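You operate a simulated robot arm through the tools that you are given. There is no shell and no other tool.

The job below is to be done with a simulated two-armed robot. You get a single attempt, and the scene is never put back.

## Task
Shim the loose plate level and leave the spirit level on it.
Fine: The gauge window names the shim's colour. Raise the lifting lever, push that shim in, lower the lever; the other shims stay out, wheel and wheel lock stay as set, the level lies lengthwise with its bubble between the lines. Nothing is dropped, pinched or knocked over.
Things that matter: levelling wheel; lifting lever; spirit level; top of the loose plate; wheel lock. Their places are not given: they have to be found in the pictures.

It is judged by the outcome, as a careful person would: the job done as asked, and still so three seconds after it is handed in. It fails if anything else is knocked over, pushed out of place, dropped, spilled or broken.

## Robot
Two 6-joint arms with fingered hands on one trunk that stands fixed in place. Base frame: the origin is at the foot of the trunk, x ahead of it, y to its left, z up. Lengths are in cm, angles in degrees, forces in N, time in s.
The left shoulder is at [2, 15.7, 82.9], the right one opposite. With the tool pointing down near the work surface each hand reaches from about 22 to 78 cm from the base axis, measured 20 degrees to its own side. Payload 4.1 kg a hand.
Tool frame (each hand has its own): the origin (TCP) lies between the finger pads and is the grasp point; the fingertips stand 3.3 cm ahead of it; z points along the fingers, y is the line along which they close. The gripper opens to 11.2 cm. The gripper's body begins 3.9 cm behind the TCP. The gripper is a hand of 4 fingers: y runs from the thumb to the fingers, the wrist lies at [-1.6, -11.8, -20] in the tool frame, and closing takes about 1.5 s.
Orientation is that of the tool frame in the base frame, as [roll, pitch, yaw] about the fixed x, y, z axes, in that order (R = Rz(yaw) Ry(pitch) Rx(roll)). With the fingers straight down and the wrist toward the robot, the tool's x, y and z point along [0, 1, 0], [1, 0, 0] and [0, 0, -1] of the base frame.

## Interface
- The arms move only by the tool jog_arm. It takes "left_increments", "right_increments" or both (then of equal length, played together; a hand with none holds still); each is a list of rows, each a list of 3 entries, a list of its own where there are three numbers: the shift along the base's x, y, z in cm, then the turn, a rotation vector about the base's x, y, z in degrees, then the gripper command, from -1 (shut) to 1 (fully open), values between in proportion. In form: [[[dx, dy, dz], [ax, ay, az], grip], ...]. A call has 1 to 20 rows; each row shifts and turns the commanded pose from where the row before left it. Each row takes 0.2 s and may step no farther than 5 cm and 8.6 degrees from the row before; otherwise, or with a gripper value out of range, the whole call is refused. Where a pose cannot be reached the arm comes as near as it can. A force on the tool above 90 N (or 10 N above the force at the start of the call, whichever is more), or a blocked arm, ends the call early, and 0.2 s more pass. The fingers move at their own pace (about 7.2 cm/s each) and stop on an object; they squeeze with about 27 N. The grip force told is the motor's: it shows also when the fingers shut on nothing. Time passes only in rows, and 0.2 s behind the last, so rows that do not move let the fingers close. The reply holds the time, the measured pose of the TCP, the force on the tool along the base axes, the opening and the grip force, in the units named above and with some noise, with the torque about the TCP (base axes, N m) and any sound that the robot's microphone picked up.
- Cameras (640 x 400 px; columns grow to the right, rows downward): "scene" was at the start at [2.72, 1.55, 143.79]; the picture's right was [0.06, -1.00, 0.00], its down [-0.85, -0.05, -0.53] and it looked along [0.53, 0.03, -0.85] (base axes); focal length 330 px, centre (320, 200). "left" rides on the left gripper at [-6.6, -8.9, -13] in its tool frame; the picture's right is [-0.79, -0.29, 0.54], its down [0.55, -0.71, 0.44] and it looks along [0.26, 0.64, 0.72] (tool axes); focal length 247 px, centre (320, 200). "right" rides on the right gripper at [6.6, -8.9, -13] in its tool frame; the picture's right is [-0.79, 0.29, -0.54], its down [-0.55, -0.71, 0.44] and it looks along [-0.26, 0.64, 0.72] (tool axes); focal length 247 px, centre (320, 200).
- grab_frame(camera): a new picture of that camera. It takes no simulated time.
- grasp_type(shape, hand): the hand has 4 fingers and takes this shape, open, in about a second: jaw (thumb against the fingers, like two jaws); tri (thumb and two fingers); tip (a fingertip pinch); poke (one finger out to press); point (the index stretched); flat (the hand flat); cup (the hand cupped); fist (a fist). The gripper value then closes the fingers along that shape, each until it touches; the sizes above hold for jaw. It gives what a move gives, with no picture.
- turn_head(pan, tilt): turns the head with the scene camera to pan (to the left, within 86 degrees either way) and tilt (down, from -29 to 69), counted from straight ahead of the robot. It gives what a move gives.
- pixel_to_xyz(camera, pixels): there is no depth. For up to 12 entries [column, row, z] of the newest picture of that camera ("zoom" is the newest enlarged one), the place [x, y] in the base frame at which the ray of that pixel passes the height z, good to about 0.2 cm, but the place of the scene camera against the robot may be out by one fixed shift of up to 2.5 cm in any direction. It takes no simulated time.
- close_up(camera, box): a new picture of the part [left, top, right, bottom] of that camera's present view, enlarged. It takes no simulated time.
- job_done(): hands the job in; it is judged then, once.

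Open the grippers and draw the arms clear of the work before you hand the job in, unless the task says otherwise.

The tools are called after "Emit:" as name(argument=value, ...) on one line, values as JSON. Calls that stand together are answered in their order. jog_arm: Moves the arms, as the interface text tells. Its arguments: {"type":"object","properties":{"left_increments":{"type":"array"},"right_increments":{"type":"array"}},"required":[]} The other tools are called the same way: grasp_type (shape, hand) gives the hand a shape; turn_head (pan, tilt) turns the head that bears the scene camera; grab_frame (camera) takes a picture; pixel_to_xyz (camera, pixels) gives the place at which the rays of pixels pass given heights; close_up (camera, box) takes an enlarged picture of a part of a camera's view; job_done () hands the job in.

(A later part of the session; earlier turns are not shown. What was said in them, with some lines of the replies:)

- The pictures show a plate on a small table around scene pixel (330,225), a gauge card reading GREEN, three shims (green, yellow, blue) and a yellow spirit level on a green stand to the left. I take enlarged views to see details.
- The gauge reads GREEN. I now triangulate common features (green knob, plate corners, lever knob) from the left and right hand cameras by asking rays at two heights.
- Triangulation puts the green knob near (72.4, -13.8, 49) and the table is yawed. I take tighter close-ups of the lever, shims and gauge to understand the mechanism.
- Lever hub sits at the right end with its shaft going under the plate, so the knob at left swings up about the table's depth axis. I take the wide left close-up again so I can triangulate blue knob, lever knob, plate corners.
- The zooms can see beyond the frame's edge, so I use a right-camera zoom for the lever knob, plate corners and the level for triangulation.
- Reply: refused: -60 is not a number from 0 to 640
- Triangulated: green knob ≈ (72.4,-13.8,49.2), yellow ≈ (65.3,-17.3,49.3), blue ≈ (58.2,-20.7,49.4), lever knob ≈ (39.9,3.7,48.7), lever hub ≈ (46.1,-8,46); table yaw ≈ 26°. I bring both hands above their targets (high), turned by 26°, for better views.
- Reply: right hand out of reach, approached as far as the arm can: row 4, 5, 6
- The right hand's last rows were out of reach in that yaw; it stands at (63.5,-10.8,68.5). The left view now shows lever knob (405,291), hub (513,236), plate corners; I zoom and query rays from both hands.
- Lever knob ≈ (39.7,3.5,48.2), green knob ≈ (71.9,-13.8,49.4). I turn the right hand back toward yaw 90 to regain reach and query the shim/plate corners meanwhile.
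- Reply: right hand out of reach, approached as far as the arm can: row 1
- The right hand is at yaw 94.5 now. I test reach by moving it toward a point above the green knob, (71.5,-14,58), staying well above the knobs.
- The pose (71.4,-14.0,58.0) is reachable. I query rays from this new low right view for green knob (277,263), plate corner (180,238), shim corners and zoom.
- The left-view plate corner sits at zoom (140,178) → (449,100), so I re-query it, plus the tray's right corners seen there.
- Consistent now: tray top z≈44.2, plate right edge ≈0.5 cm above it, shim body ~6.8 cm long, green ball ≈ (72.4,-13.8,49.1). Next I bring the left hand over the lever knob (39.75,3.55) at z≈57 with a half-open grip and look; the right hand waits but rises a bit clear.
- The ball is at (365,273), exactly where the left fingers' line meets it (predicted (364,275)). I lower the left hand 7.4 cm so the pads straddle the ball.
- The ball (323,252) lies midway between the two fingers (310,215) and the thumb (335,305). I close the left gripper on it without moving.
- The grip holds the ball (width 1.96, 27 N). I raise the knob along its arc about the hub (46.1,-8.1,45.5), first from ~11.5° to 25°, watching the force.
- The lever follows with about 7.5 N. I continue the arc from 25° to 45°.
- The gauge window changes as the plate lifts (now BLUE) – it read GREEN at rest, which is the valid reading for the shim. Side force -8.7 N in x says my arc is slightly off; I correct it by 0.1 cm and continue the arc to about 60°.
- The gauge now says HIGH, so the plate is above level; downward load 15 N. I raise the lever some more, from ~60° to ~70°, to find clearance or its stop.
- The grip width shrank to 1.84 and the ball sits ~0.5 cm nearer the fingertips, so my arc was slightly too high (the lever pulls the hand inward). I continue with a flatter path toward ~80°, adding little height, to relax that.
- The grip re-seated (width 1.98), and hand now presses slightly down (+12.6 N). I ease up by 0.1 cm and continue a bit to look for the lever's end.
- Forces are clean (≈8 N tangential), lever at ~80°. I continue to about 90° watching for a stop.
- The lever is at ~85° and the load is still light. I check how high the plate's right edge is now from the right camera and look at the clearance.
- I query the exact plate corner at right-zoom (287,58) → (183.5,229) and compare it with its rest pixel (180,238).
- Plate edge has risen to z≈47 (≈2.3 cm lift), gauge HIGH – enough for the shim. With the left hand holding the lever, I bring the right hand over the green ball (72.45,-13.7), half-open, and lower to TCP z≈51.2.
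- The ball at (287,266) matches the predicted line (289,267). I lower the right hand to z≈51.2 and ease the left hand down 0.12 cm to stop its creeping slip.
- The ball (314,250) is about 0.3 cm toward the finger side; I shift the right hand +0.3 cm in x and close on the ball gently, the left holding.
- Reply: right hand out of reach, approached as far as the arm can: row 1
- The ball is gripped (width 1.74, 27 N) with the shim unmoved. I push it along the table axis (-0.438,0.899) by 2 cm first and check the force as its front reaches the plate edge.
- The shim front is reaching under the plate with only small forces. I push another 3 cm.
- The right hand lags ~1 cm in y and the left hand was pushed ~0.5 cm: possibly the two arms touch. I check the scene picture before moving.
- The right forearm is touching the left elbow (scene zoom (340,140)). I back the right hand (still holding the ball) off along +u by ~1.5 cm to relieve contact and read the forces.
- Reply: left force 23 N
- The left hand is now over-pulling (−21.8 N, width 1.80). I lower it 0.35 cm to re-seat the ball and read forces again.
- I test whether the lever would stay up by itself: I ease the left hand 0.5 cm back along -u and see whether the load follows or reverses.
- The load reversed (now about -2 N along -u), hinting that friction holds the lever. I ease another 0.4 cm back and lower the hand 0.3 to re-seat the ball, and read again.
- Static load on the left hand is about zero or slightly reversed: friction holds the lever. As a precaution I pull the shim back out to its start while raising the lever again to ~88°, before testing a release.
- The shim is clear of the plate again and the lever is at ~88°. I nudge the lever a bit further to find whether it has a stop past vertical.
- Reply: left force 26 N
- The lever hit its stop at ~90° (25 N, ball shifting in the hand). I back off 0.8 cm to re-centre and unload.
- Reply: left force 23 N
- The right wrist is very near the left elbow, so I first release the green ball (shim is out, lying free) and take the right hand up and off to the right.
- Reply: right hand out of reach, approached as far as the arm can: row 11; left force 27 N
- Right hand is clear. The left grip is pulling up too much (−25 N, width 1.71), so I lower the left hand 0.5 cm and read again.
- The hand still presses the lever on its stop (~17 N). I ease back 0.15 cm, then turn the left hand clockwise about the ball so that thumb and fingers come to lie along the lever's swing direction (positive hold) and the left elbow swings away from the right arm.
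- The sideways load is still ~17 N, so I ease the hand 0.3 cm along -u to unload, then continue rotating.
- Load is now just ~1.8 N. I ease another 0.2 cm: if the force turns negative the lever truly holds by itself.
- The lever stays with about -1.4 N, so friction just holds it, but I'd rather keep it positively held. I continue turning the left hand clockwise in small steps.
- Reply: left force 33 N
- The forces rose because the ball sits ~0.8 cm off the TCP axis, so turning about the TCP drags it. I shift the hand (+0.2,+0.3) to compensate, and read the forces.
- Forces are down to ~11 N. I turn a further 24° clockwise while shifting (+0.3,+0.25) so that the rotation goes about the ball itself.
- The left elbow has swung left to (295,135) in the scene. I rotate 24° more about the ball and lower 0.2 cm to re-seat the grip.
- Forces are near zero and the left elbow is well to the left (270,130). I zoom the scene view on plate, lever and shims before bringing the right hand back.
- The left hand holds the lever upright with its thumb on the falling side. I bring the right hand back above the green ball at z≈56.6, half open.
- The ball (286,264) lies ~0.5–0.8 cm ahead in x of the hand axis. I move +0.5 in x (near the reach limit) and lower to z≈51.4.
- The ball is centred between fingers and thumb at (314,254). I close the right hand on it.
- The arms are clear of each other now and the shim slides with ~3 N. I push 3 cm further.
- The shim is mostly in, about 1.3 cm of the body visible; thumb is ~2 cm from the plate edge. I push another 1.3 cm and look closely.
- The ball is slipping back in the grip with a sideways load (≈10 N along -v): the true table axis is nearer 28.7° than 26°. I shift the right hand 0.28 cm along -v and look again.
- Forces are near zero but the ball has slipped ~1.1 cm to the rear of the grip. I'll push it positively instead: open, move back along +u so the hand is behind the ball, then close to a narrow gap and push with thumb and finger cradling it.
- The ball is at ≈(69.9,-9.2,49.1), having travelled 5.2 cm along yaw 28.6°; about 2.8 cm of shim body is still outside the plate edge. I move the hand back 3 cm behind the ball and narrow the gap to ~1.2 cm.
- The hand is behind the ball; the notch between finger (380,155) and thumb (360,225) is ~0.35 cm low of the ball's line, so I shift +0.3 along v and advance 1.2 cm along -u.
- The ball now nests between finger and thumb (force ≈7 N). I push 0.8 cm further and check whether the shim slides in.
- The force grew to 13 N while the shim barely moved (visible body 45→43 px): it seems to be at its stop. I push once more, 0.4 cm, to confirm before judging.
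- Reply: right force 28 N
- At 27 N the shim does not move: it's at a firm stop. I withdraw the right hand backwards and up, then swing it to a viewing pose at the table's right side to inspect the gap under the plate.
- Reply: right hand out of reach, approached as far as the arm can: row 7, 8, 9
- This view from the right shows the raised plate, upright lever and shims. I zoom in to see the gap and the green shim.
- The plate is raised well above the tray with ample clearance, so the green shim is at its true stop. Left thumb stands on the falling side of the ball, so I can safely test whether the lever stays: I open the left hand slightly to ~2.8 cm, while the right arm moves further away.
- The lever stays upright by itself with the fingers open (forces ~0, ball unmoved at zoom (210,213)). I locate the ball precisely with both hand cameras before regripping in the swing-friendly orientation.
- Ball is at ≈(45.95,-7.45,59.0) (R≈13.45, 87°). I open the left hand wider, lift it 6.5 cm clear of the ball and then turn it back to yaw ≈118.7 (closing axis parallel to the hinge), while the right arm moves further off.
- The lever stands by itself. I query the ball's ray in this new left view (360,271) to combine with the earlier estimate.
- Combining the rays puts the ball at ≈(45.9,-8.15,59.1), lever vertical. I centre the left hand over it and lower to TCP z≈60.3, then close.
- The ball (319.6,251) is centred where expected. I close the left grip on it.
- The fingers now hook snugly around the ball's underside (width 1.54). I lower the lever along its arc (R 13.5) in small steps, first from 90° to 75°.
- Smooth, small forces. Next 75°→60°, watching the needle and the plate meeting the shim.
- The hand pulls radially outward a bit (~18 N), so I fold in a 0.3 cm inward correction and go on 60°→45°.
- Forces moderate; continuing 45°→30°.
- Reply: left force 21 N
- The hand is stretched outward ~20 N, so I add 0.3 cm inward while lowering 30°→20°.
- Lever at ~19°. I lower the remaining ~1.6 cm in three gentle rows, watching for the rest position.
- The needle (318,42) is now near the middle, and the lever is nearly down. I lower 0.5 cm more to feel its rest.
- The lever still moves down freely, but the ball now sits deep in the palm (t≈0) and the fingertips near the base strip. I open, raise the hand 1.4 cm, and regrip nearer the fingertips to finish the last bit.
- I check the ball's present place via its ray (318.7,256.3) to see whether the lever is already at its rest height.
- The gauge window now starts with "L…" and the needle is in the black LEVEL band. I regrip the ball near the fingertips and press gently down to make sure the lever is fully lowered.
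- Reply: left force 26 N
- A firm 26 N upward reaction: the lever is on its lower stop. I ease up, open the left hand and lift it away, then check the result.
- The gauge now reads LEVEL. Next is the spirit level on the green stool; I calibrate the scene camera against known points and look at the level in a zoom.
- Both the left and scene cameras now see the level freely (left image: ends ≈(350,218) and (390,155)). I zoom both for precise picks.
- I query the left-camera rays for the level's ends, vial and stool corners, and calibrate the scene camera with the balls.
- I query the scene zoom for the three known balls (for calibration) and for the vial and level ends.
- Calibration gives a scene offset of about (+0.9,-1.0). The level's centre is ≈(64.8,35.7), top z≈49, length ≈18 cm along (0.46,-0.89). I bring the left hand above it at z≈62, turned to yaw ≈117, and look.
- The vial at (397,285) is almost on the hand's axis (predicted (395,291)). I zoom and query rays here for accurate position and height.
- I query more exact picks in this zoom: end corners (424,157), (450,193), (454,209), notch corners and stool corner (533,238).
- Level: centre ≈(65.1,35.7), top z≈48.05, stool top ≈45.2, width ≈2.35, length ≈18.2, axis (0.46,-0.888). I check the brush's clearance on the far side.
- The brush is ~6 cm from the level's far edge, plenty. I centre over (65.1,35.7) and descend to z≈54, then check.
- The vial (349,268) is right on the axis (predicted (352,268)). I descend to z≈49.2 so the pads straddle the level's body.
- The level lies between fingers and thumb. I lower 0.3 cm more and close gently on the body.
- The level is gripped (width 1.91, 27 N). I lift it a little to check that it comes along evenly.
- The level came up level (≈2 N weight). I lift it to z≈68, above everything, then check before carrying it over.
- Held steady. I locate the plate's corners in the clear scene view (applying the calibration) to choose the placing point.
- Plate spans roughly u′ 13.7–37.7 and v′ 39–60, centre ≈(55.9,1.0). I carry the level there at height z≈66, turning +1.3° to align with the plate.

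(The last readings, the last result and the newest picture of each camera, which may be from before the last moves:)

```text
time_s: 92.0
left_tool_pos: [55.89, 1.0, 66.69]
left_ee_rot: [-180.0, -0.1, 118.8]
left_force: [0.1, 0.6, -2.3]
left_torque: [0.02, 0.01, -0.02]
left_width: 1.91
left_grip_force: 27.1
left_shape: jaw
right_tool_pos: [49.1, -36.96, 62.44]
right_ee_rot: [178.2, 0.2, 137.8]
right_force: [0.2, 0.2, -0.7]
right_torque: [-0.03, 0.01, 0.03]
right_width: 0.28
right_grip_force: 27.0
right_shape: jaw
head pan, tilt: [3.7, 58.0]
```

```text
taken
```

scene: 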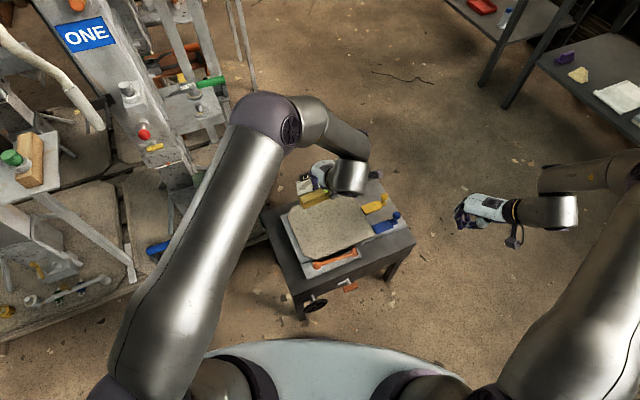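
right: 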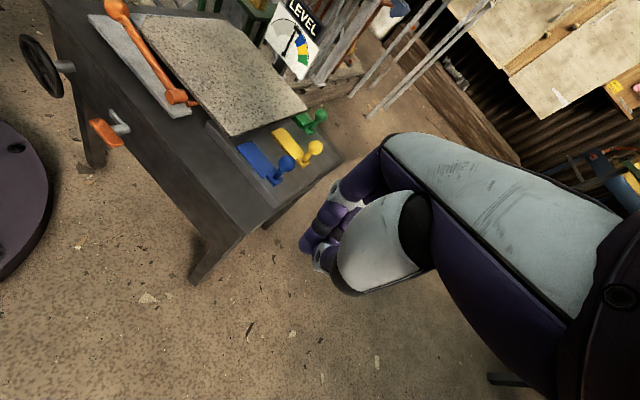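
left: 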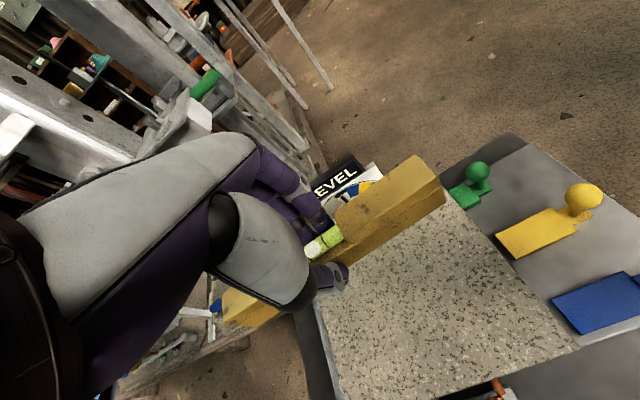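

Aligned over the plate. I lower to z≈52 (level bottom still ~2 cm above plate) and look.

Emit:
jog_arm(left_increments=[[[0, 0, -2.5], [0, 0, 0], -1], [[0, 0, -2.5], [0, 0, 0], -1], [[0, 0, -2.5], [0, 0, 0], -1], [[0, 0, -2.5], [0, 0, 0], -1], [[0, 0, -2.0], [0, 0, 0], -1], [[0, 0, -1.5], [0, 0, 0], -1], [[0, 0, 0], [0, 0, 0], -1]])

Emit:
grab_frame(camera="left")

Emit:
close_up(camera="scene", box=[260, 150, 420, 290])

Emit:
close_up(camera="right", box=[60, 0, 340, 200])

```text
time_s: 93.6
left_tool_pos: [55.89, 1.18, 53.16]
left_ee_rot: [180.0, 0.0, 118.6]
left_force: [-0.3, -0.3, -1.9]
left_torque: [0.0, 0.0, 0.02]
left_width: 1.88
left_grip_force: 27.2
left_shape: jaw
right_tool_pos: [49.08, -36.98, 62.53]
right_ee_rot: [178.2, 0.1, 137.8]
right_force: [-0.9, -0.5, -0.4]
right_torque: [0.0, 0.0, 0.02]
right_width: 0.29
right_grip_force: 27.3
right_shape: jaw
head pan, tilt: [3.7, 58.0]
```

```text
taken
```

left: 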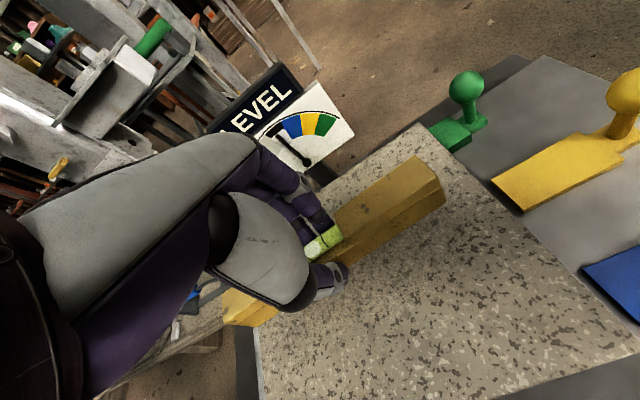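

```text
2.86 times, centred on (340, 220) of scene
```

zoom: 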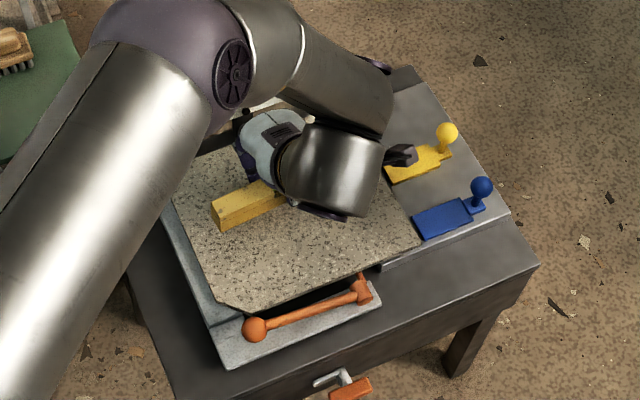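

```text
2.00 times, centred on (200, 100) of right
```

zoom: 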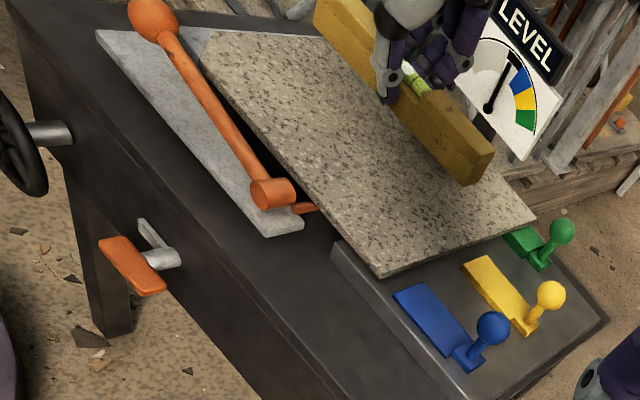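

The right zoom shows the level hovering lengthwise over the plate. I lower slowly another 2.1 cm, then go in 0.2 cm steps with force checks.

Emit:
jog_arm(left_increments=[[[0, 0, -0.6], [0, 0, 0], -1], [[0, 0, -0.6], [0, 0, 0], -1], [[0, 0, -0.5], [0, 0, 0], -1], [[0, 0, -0.4], [0, 0, 0], -1], [[0, 0, 0], [0, 0, 0], -1]])

Emit:
close_up(camera="right", box=[100, 0, 300, 150])

```text
time_s: 94.8
left_tool_pos: [55.89, 1.1, 51.08]
left_ee_rot: [-180.0, -0.1, 118.7]
left_force: [0.4, 0.5, -2.5]
left_torque: [-0.02, 0.01, -0.01]
left_width: 1.88
left_grip_force: 27.0
left_shape: jaw
right_tool_pos: [49.06, -37.01, 62.43]
right_ee_rot: [178.1, 0.3, 137.7]
right_force: [-0.2, 0.4, -0.2]
right_torque: [0.0, 0.02, -0.02]
right_width: 0.28
right_grip_force: 26.5
right_shape: jaw
head pan, tilt: [3.7, 58.0]
```

```text
2.67 times, centred on (200, 75) of right
```

zoom: 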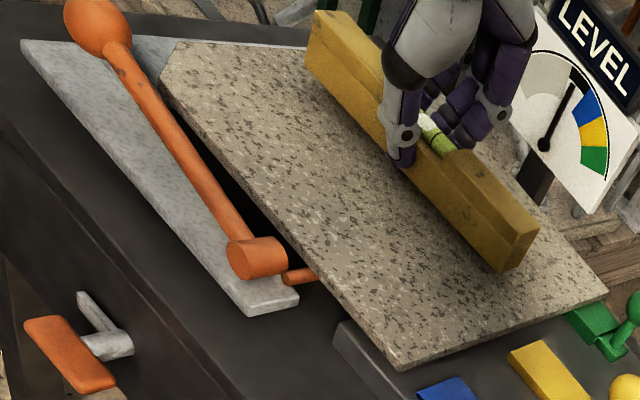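

Still a small gap. I lower 0.8 cm in 0.2 cm rows.

Emit:
jog_arm(left_increments=[[[0, 0, -0.2], [0, 0, 0], -1], [[0, 0, -0.2], [0, 0, 0], -1], [[0, 0, -0.2], [0, 0, 0], -1], [[0, 0, -0.2], [0, 0, 0], -1]])

Emit:
close_up(camera="right", box=[100, 0, 300, 150])

```text
time_s: 95.8
left_tool_pos: [55.8, 1.15, 50.25]
left_ee_rot: [-180.0, 0.0, 118.7]
left_force: [0.1, 0.4, -1.4]
left_torque: [0.02, -0.03, 0.01]
left_width: 1.88
left_grip_force: 27.2
left_shape: jaw
right_tool_pos: [49.07, -37.12, 62.54]
right_ee_rot: [178.3, 0.2, 137.8]
right_force: [-0.1, 0.1, 0.2]
right_torque: [0.0, 0.01, 0.01]
right_width: 0.28
right_grip_force: 26.6
right_shape: jaw
head pan, tilt: [3.7, 58.0]
```

```text
2.67 times, centred on (200, 75) of right
```

zoom: 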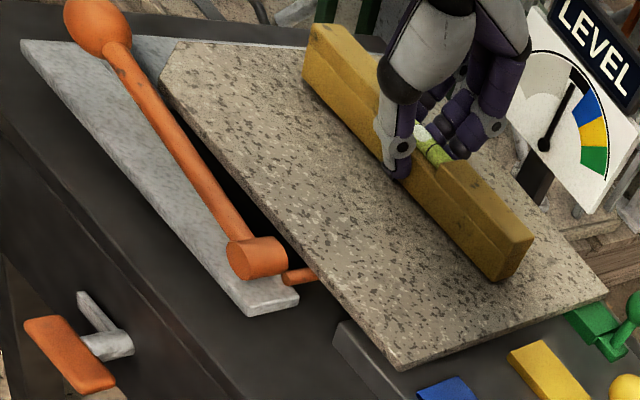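

Very close now. Next 0.45 cm in 0.15 cm rows.

Emit:
jog_arm(left_increments=[[[0, 0, -0.15], [0, 0, 0], -1], [[0, 0, -0.15], [0, 0, 0], -1], [[0, 0, -0.15], [0, 0, 0], -1]])

Emit:
close_up(camera="right", box=[100, 0, 300, 150])

```text
time_s: 96.6
left_tool_pos: [55.87, 1.16, 49.88]
left_ee_rot: [180.0, 0.1, 118.7]
left_force: [-1.5, 0.2, 1.5]
left_torque: [-0.03, 0.01, 0.03]
left_width: 1.91
left_grip_force: 26.7
left_shape: jaw
right_tool_pos: [49.07, -37.06, 62.52]
right_ee_rot: [178.2, 0.3, 137.8]
right_force: [0.4, -0.7, 0.0]
right_torque: [0.01, 0.02, 0.0]
right_width: 0.28
right_grip_force: 26.9
right_shape: jaw
head pan, tilt: [3.7, 58.0]
```

```text
2.67 times, centred on (200, 75) of right
```

zoom: 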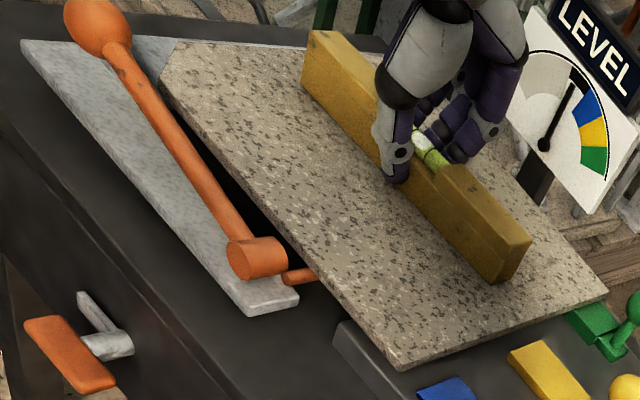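

Force z went from −2 to +1.5 N: the level has touched the plate. I lower 0.1 cm more to seat it fully, then read.

Emit:
jog_arm(left_increments=[[[0, 0, -0.08], [0, 0, 0], -1], [[0, 0, 0], [0, 0, 0], -1]])

Emit:
close_up(camera="right", box=[160, 0, 290, 100])

```text
time_s: 97.2
left_tool_pos: [56.01, 1.28, 49.74]
left_ee_rot: [-179.9, 0.1, 118.6]
left_force: [-1.5, 0.8, 7.9]
left_torque: [-0.01, 0.03, 0.02]
left_width: 1.94
left_grip_force: 26.8
left_shape: jaw
right_tool_pos: [49.23, -37.02, 62.43]
right_ee_rot: [178.2, 0.2, 137.7]
right_force: [0.3, 0.3, 0.4]
right_torque: [-0.02, 0.04, 0.0]
right_width: 0.27
right_grip_force: 26.7
right_shape: jaw
head pan, tilt: [3.7, 58.0]
```

```text
4.00 times, centred on (225, 50) of right
```

zoom: 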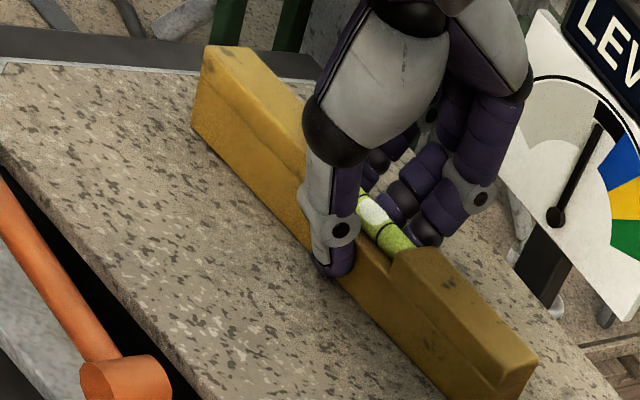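

Seated with ~8 N. I release slowly without moving, opening to ~5.6 cm.

Emit:
jog_arm(left_increments=[[[0, 0, 0.03], [0, 0, 0], -0.65], [[0, 0, 0], [0, 0, 0], -0.55], [[0, 0, 0], [0, 0, 0], -0.4], [[0, 0, 0], [0, 0, 0], -0.2], [[0, 0, 0], [0, 0, 0], 0], [[0, 0, 0], [0, 0, 0], 0.1], [[0, 0, 0], [0, 0, 0], 0.1]])

Emit:
close_up(camera="right", box=[140, 0, 300, 110])

Emit:
close_up(camera="left", box=[240, 120, 460, 340])

```text
time_s: 98.8
left_tool_pos: [56.05, 1.2, 49.7]
left_ee_rot: [179.9, 0.0, 118.7]
left_force: [0.5, 0.3, 0.0]
left_torque: [0.01, -0.01, -0.02]
left_width: 6.1
left_grip_force: 0.0
left_shape: jaw
right_tool_pos: [49.2, -36.95, 62.47]
right_ee_rot: [178.1, 0.1, 137.7]
right_force: [-0.6, 0.4, -0.3]
right_torque: [-0.03, 0.03, 0.02]
right_width: 0.28
right_grip_force: 27.4
right_shape: jaw
head pan, tilt: [3.7, 58.0]
```

```text
3.64 times, centred on (220, 55) of right
```

zoom: 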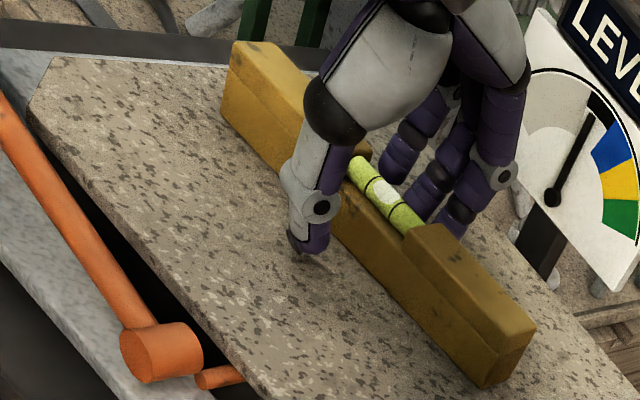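

```text
1.82 times, centred on (350, 230) of left
```

zoom: 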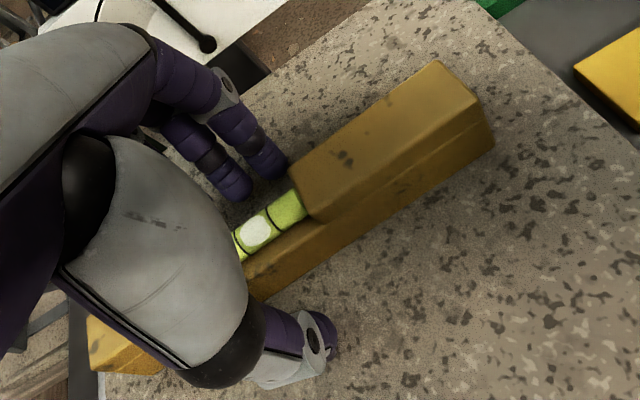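

The level stands freely with the bubble between its lines. I raise the left hand straight up clear, then draw it back.

Emit:
jog_arm(left_increments=[[[0, 0, 0.5], [0, 0, 0], 0.1], [[0, 0, 1.0], [0, 0, 0], 0.1], [[0, 0, 1.5], [0, 0, 0], 0.1], [[0, 0, 2.0], [0, 0, 0], 0.1], [[0, 0, 3.0], [0, 0, 0], 0.1], [[0, 0, 4.0], [0, 0, 0], 0.1], [[-1, 2, 4.0], [0, 0, 0], 0.1], [[-1, 3, 2.0], [0, 0, -5], 0.1], [[-1, 4, 1.0], [0, 0, -5], 0.1], [[-1, 4, 1.0], [0, 0, -5], 0.1], [[-1, 4, 0], [0, 0, -5], 0.1], [[-1, 4, 0], [0, 0, -5], 0.1]])

Emit:
grab_frame(camera="scene")

Emit:
grab_frame(camera="right")

Emit:
close_up(camera="right", box=[100, 0, 340, 180])

```text
time_s: 101.4
left_tool_pos: [49.78, 22.18, 69.67]
left_ee_rot: [-180.0, 0.0, 93.5]
left_force: [-0.1, 0.7, 0.1]
left_torque: [0.07, 0.02, 0.01]
left_width: 6.11
left_grip_force: 0.0
left_shape: jaw
right_tool_pos: [49.09, -36.98, 62.46]
right_ee_rot: [178.2, 0.2, 137.7]
right_force: [0.1, 0.3, -1.4]
right_torque: [0.04, -0.04, 0.02]
right_width: 0.29
right_grip_force: 27.7
right_shape: jaw
head pan, tilt: [3.7, 58.0]
```

```text
taken
```

scene: 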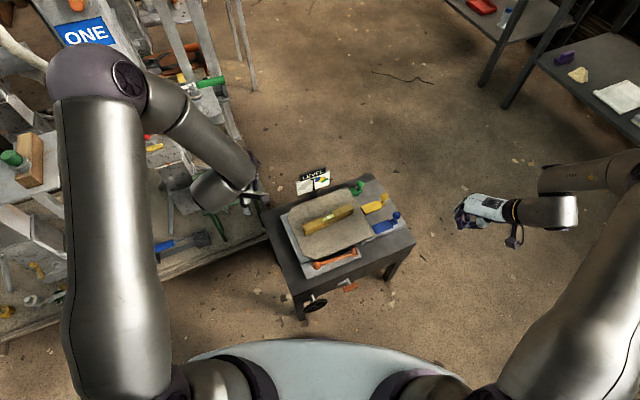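

```text
taken
```

right: 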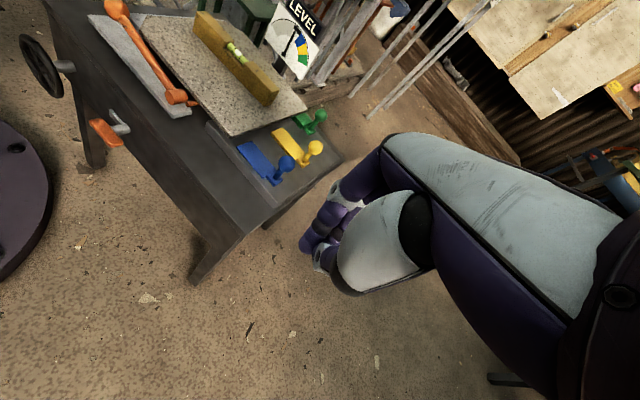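

```text
2.22 times, centred on (220, 90) of right
```

zoom: 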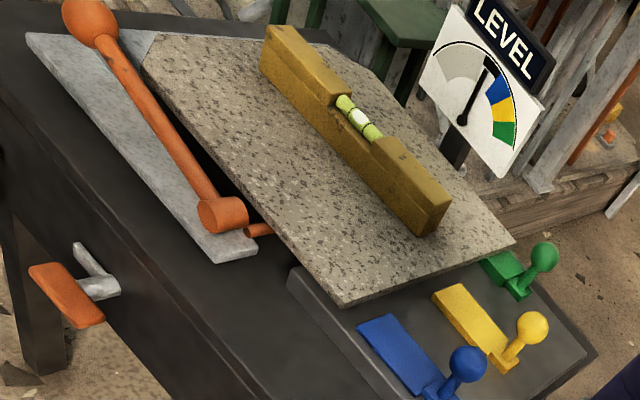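

The level lies lengthwise on the plate, gauge reads LEVEL, lever is down. I zoom on the vial to see the bubble against the lines, and on the wheel and lock.

Emit:
close_up(camera="scene", box=[300, 195, 360, 235])

Emit:
close_up(camera="right", box=[215, 30, 260, 65])

Emit:
close_up(camera="scene", box=[260, 160, 430, 330])

Emit:
close_up(camera="left", box=[340, 40, 640, 360])

```text
10.00 times, centred on (330, 215) of scene
```

zoom: 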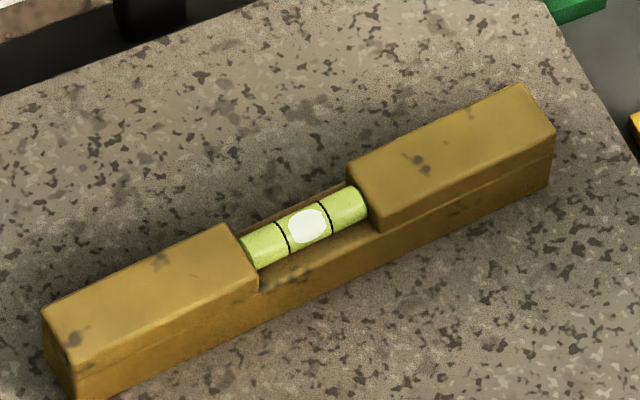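

```text
11.43 times, centred on (238, 48) of right
```

zoom: 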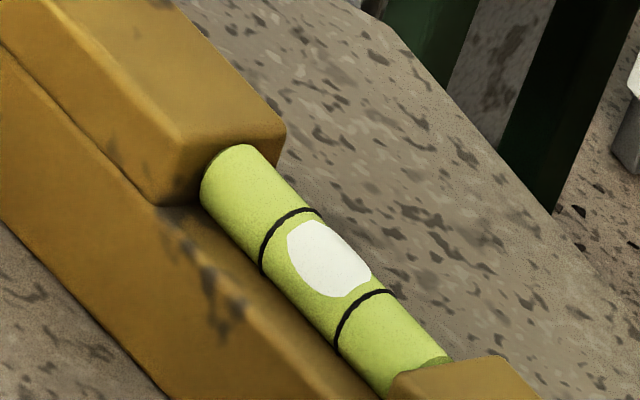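

```text
2.35 times, centred on (345, 245) of scene
```

zoom: 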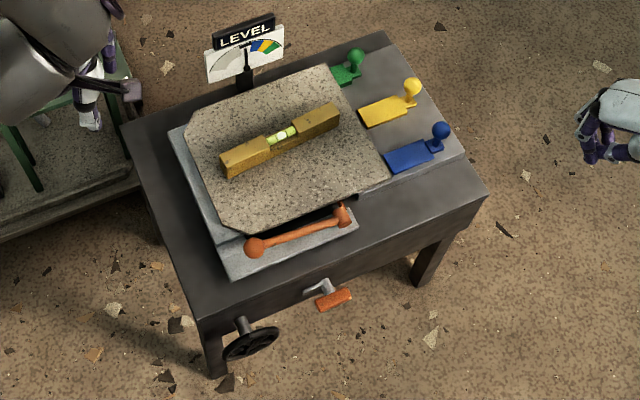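

```text
1.25 times, centred on (490, 200) of left
```

zoom: 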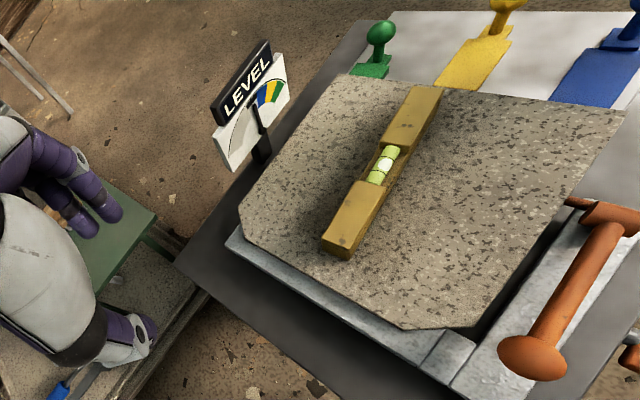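

The bubble is centred between the lines, wheel and lock are as at the start, yellow and blue shims are out. I open both grippers and draw both arms a bit further clear.

Emit:
jog_arm(left_increments=[[[-1.5, 1.0, 1.5], [0, 0, 0], 0.6], [[-1.5, 1.0, 1.5], [0, 0, 0], 1], [[-1.5, 1.0, 1.5], [0, 0, 0], 1], [[0, 0, 0], [0, 0, 0], 1], [[0, 0, 0], [0, 0, 0], 1], [[0, 0, 0], [0, 0, 0], 1]], right_increments=[[[-1.0, -1.0, 1.5], [0, 0, 0], 0], [[-1.0, -1.0, 1.5], [0, 0, 0], 0.6], [[-1.0, -1.0, 1.5], [0, 0, 0], 1], [[0, 0, 0], [0, 0, 0], 1], [[0, 0, 0], [0, 0, 0], 1], [[0, 0, 0], [0, 0, 0], 1]])

Emit:
grab_frame(camera="scene")

Emit:
close_up(camera="scene", box=[260, 160, 430, 330])

```text
time_s: 102.8
left_tool_pos: [45.26, 25.08, 74.26]
left_ee_rot: [-180.0, -0.1, 93.7]
left_force: [-0.5, -0.5, -0.8]
left_torque: [0.02, -0.01, -0.02]
left_width: 11.17
left_grip_force: 0.0
left_shape: jaw
right_tool_pos: [46.17, -40.0, 67.01]
right_ee_rot: [178.3, 0.1, 137.8]
right_force: [0.8, -0.3, -0.1]
right_torque: [-0.02, 0.01, 0.0]
right_width: 11.15
right_grip_force: 0.1
right_shape: jaw
head pan, tilt: [3.7, 58.0]
```

```text
taken
```

scene: 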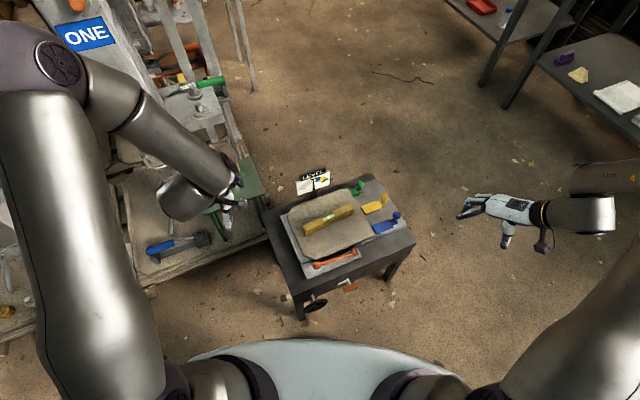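

```text
2.35 times, centred on (345, 245) of scene
```

zoom: 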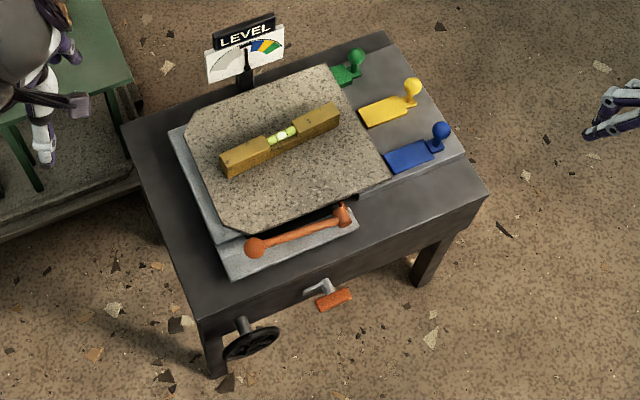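

The plate is level: the gauge reads LEVEL, the green shim is in, the lever is down, and the spirit level lies lengthwise with its bubble between the lines. Both grippers are open and the arms are clear, so I hand the job in.

Emit:
job_done()

```text
The job is handed in.
```

The plate is shimmed level and the spirit level is on it, and I've handed the job in. I haven't seen the verdict.

- **Shim:** the gauge named green with the plate at rest, so I pushed the green shim in until it met a firm stop. Its handle and part of its body still stick out past the plate edge. The yellow and blue shims were not touched.
- **Lever:** I raised it for the shim and then lowered it back onto its lower stop. The gauge window now reads LEVEL.
- **Spirit level:** it lies lengthwise near the middle of the plate. Close-ups from two cameras showed the bubble between the lines.
- **Wheel and wheel lock:** I did not touch either, and both look as they did at the start.
- **Arms:** both hands are open and clear of the work.

During the first push the two arms touched and nudged the left hand about half a centimetre while it held the lever. I pulled the shim back out, repositioned the left arm and pushed again. I saw nothing dropped, pinched or knocked over.
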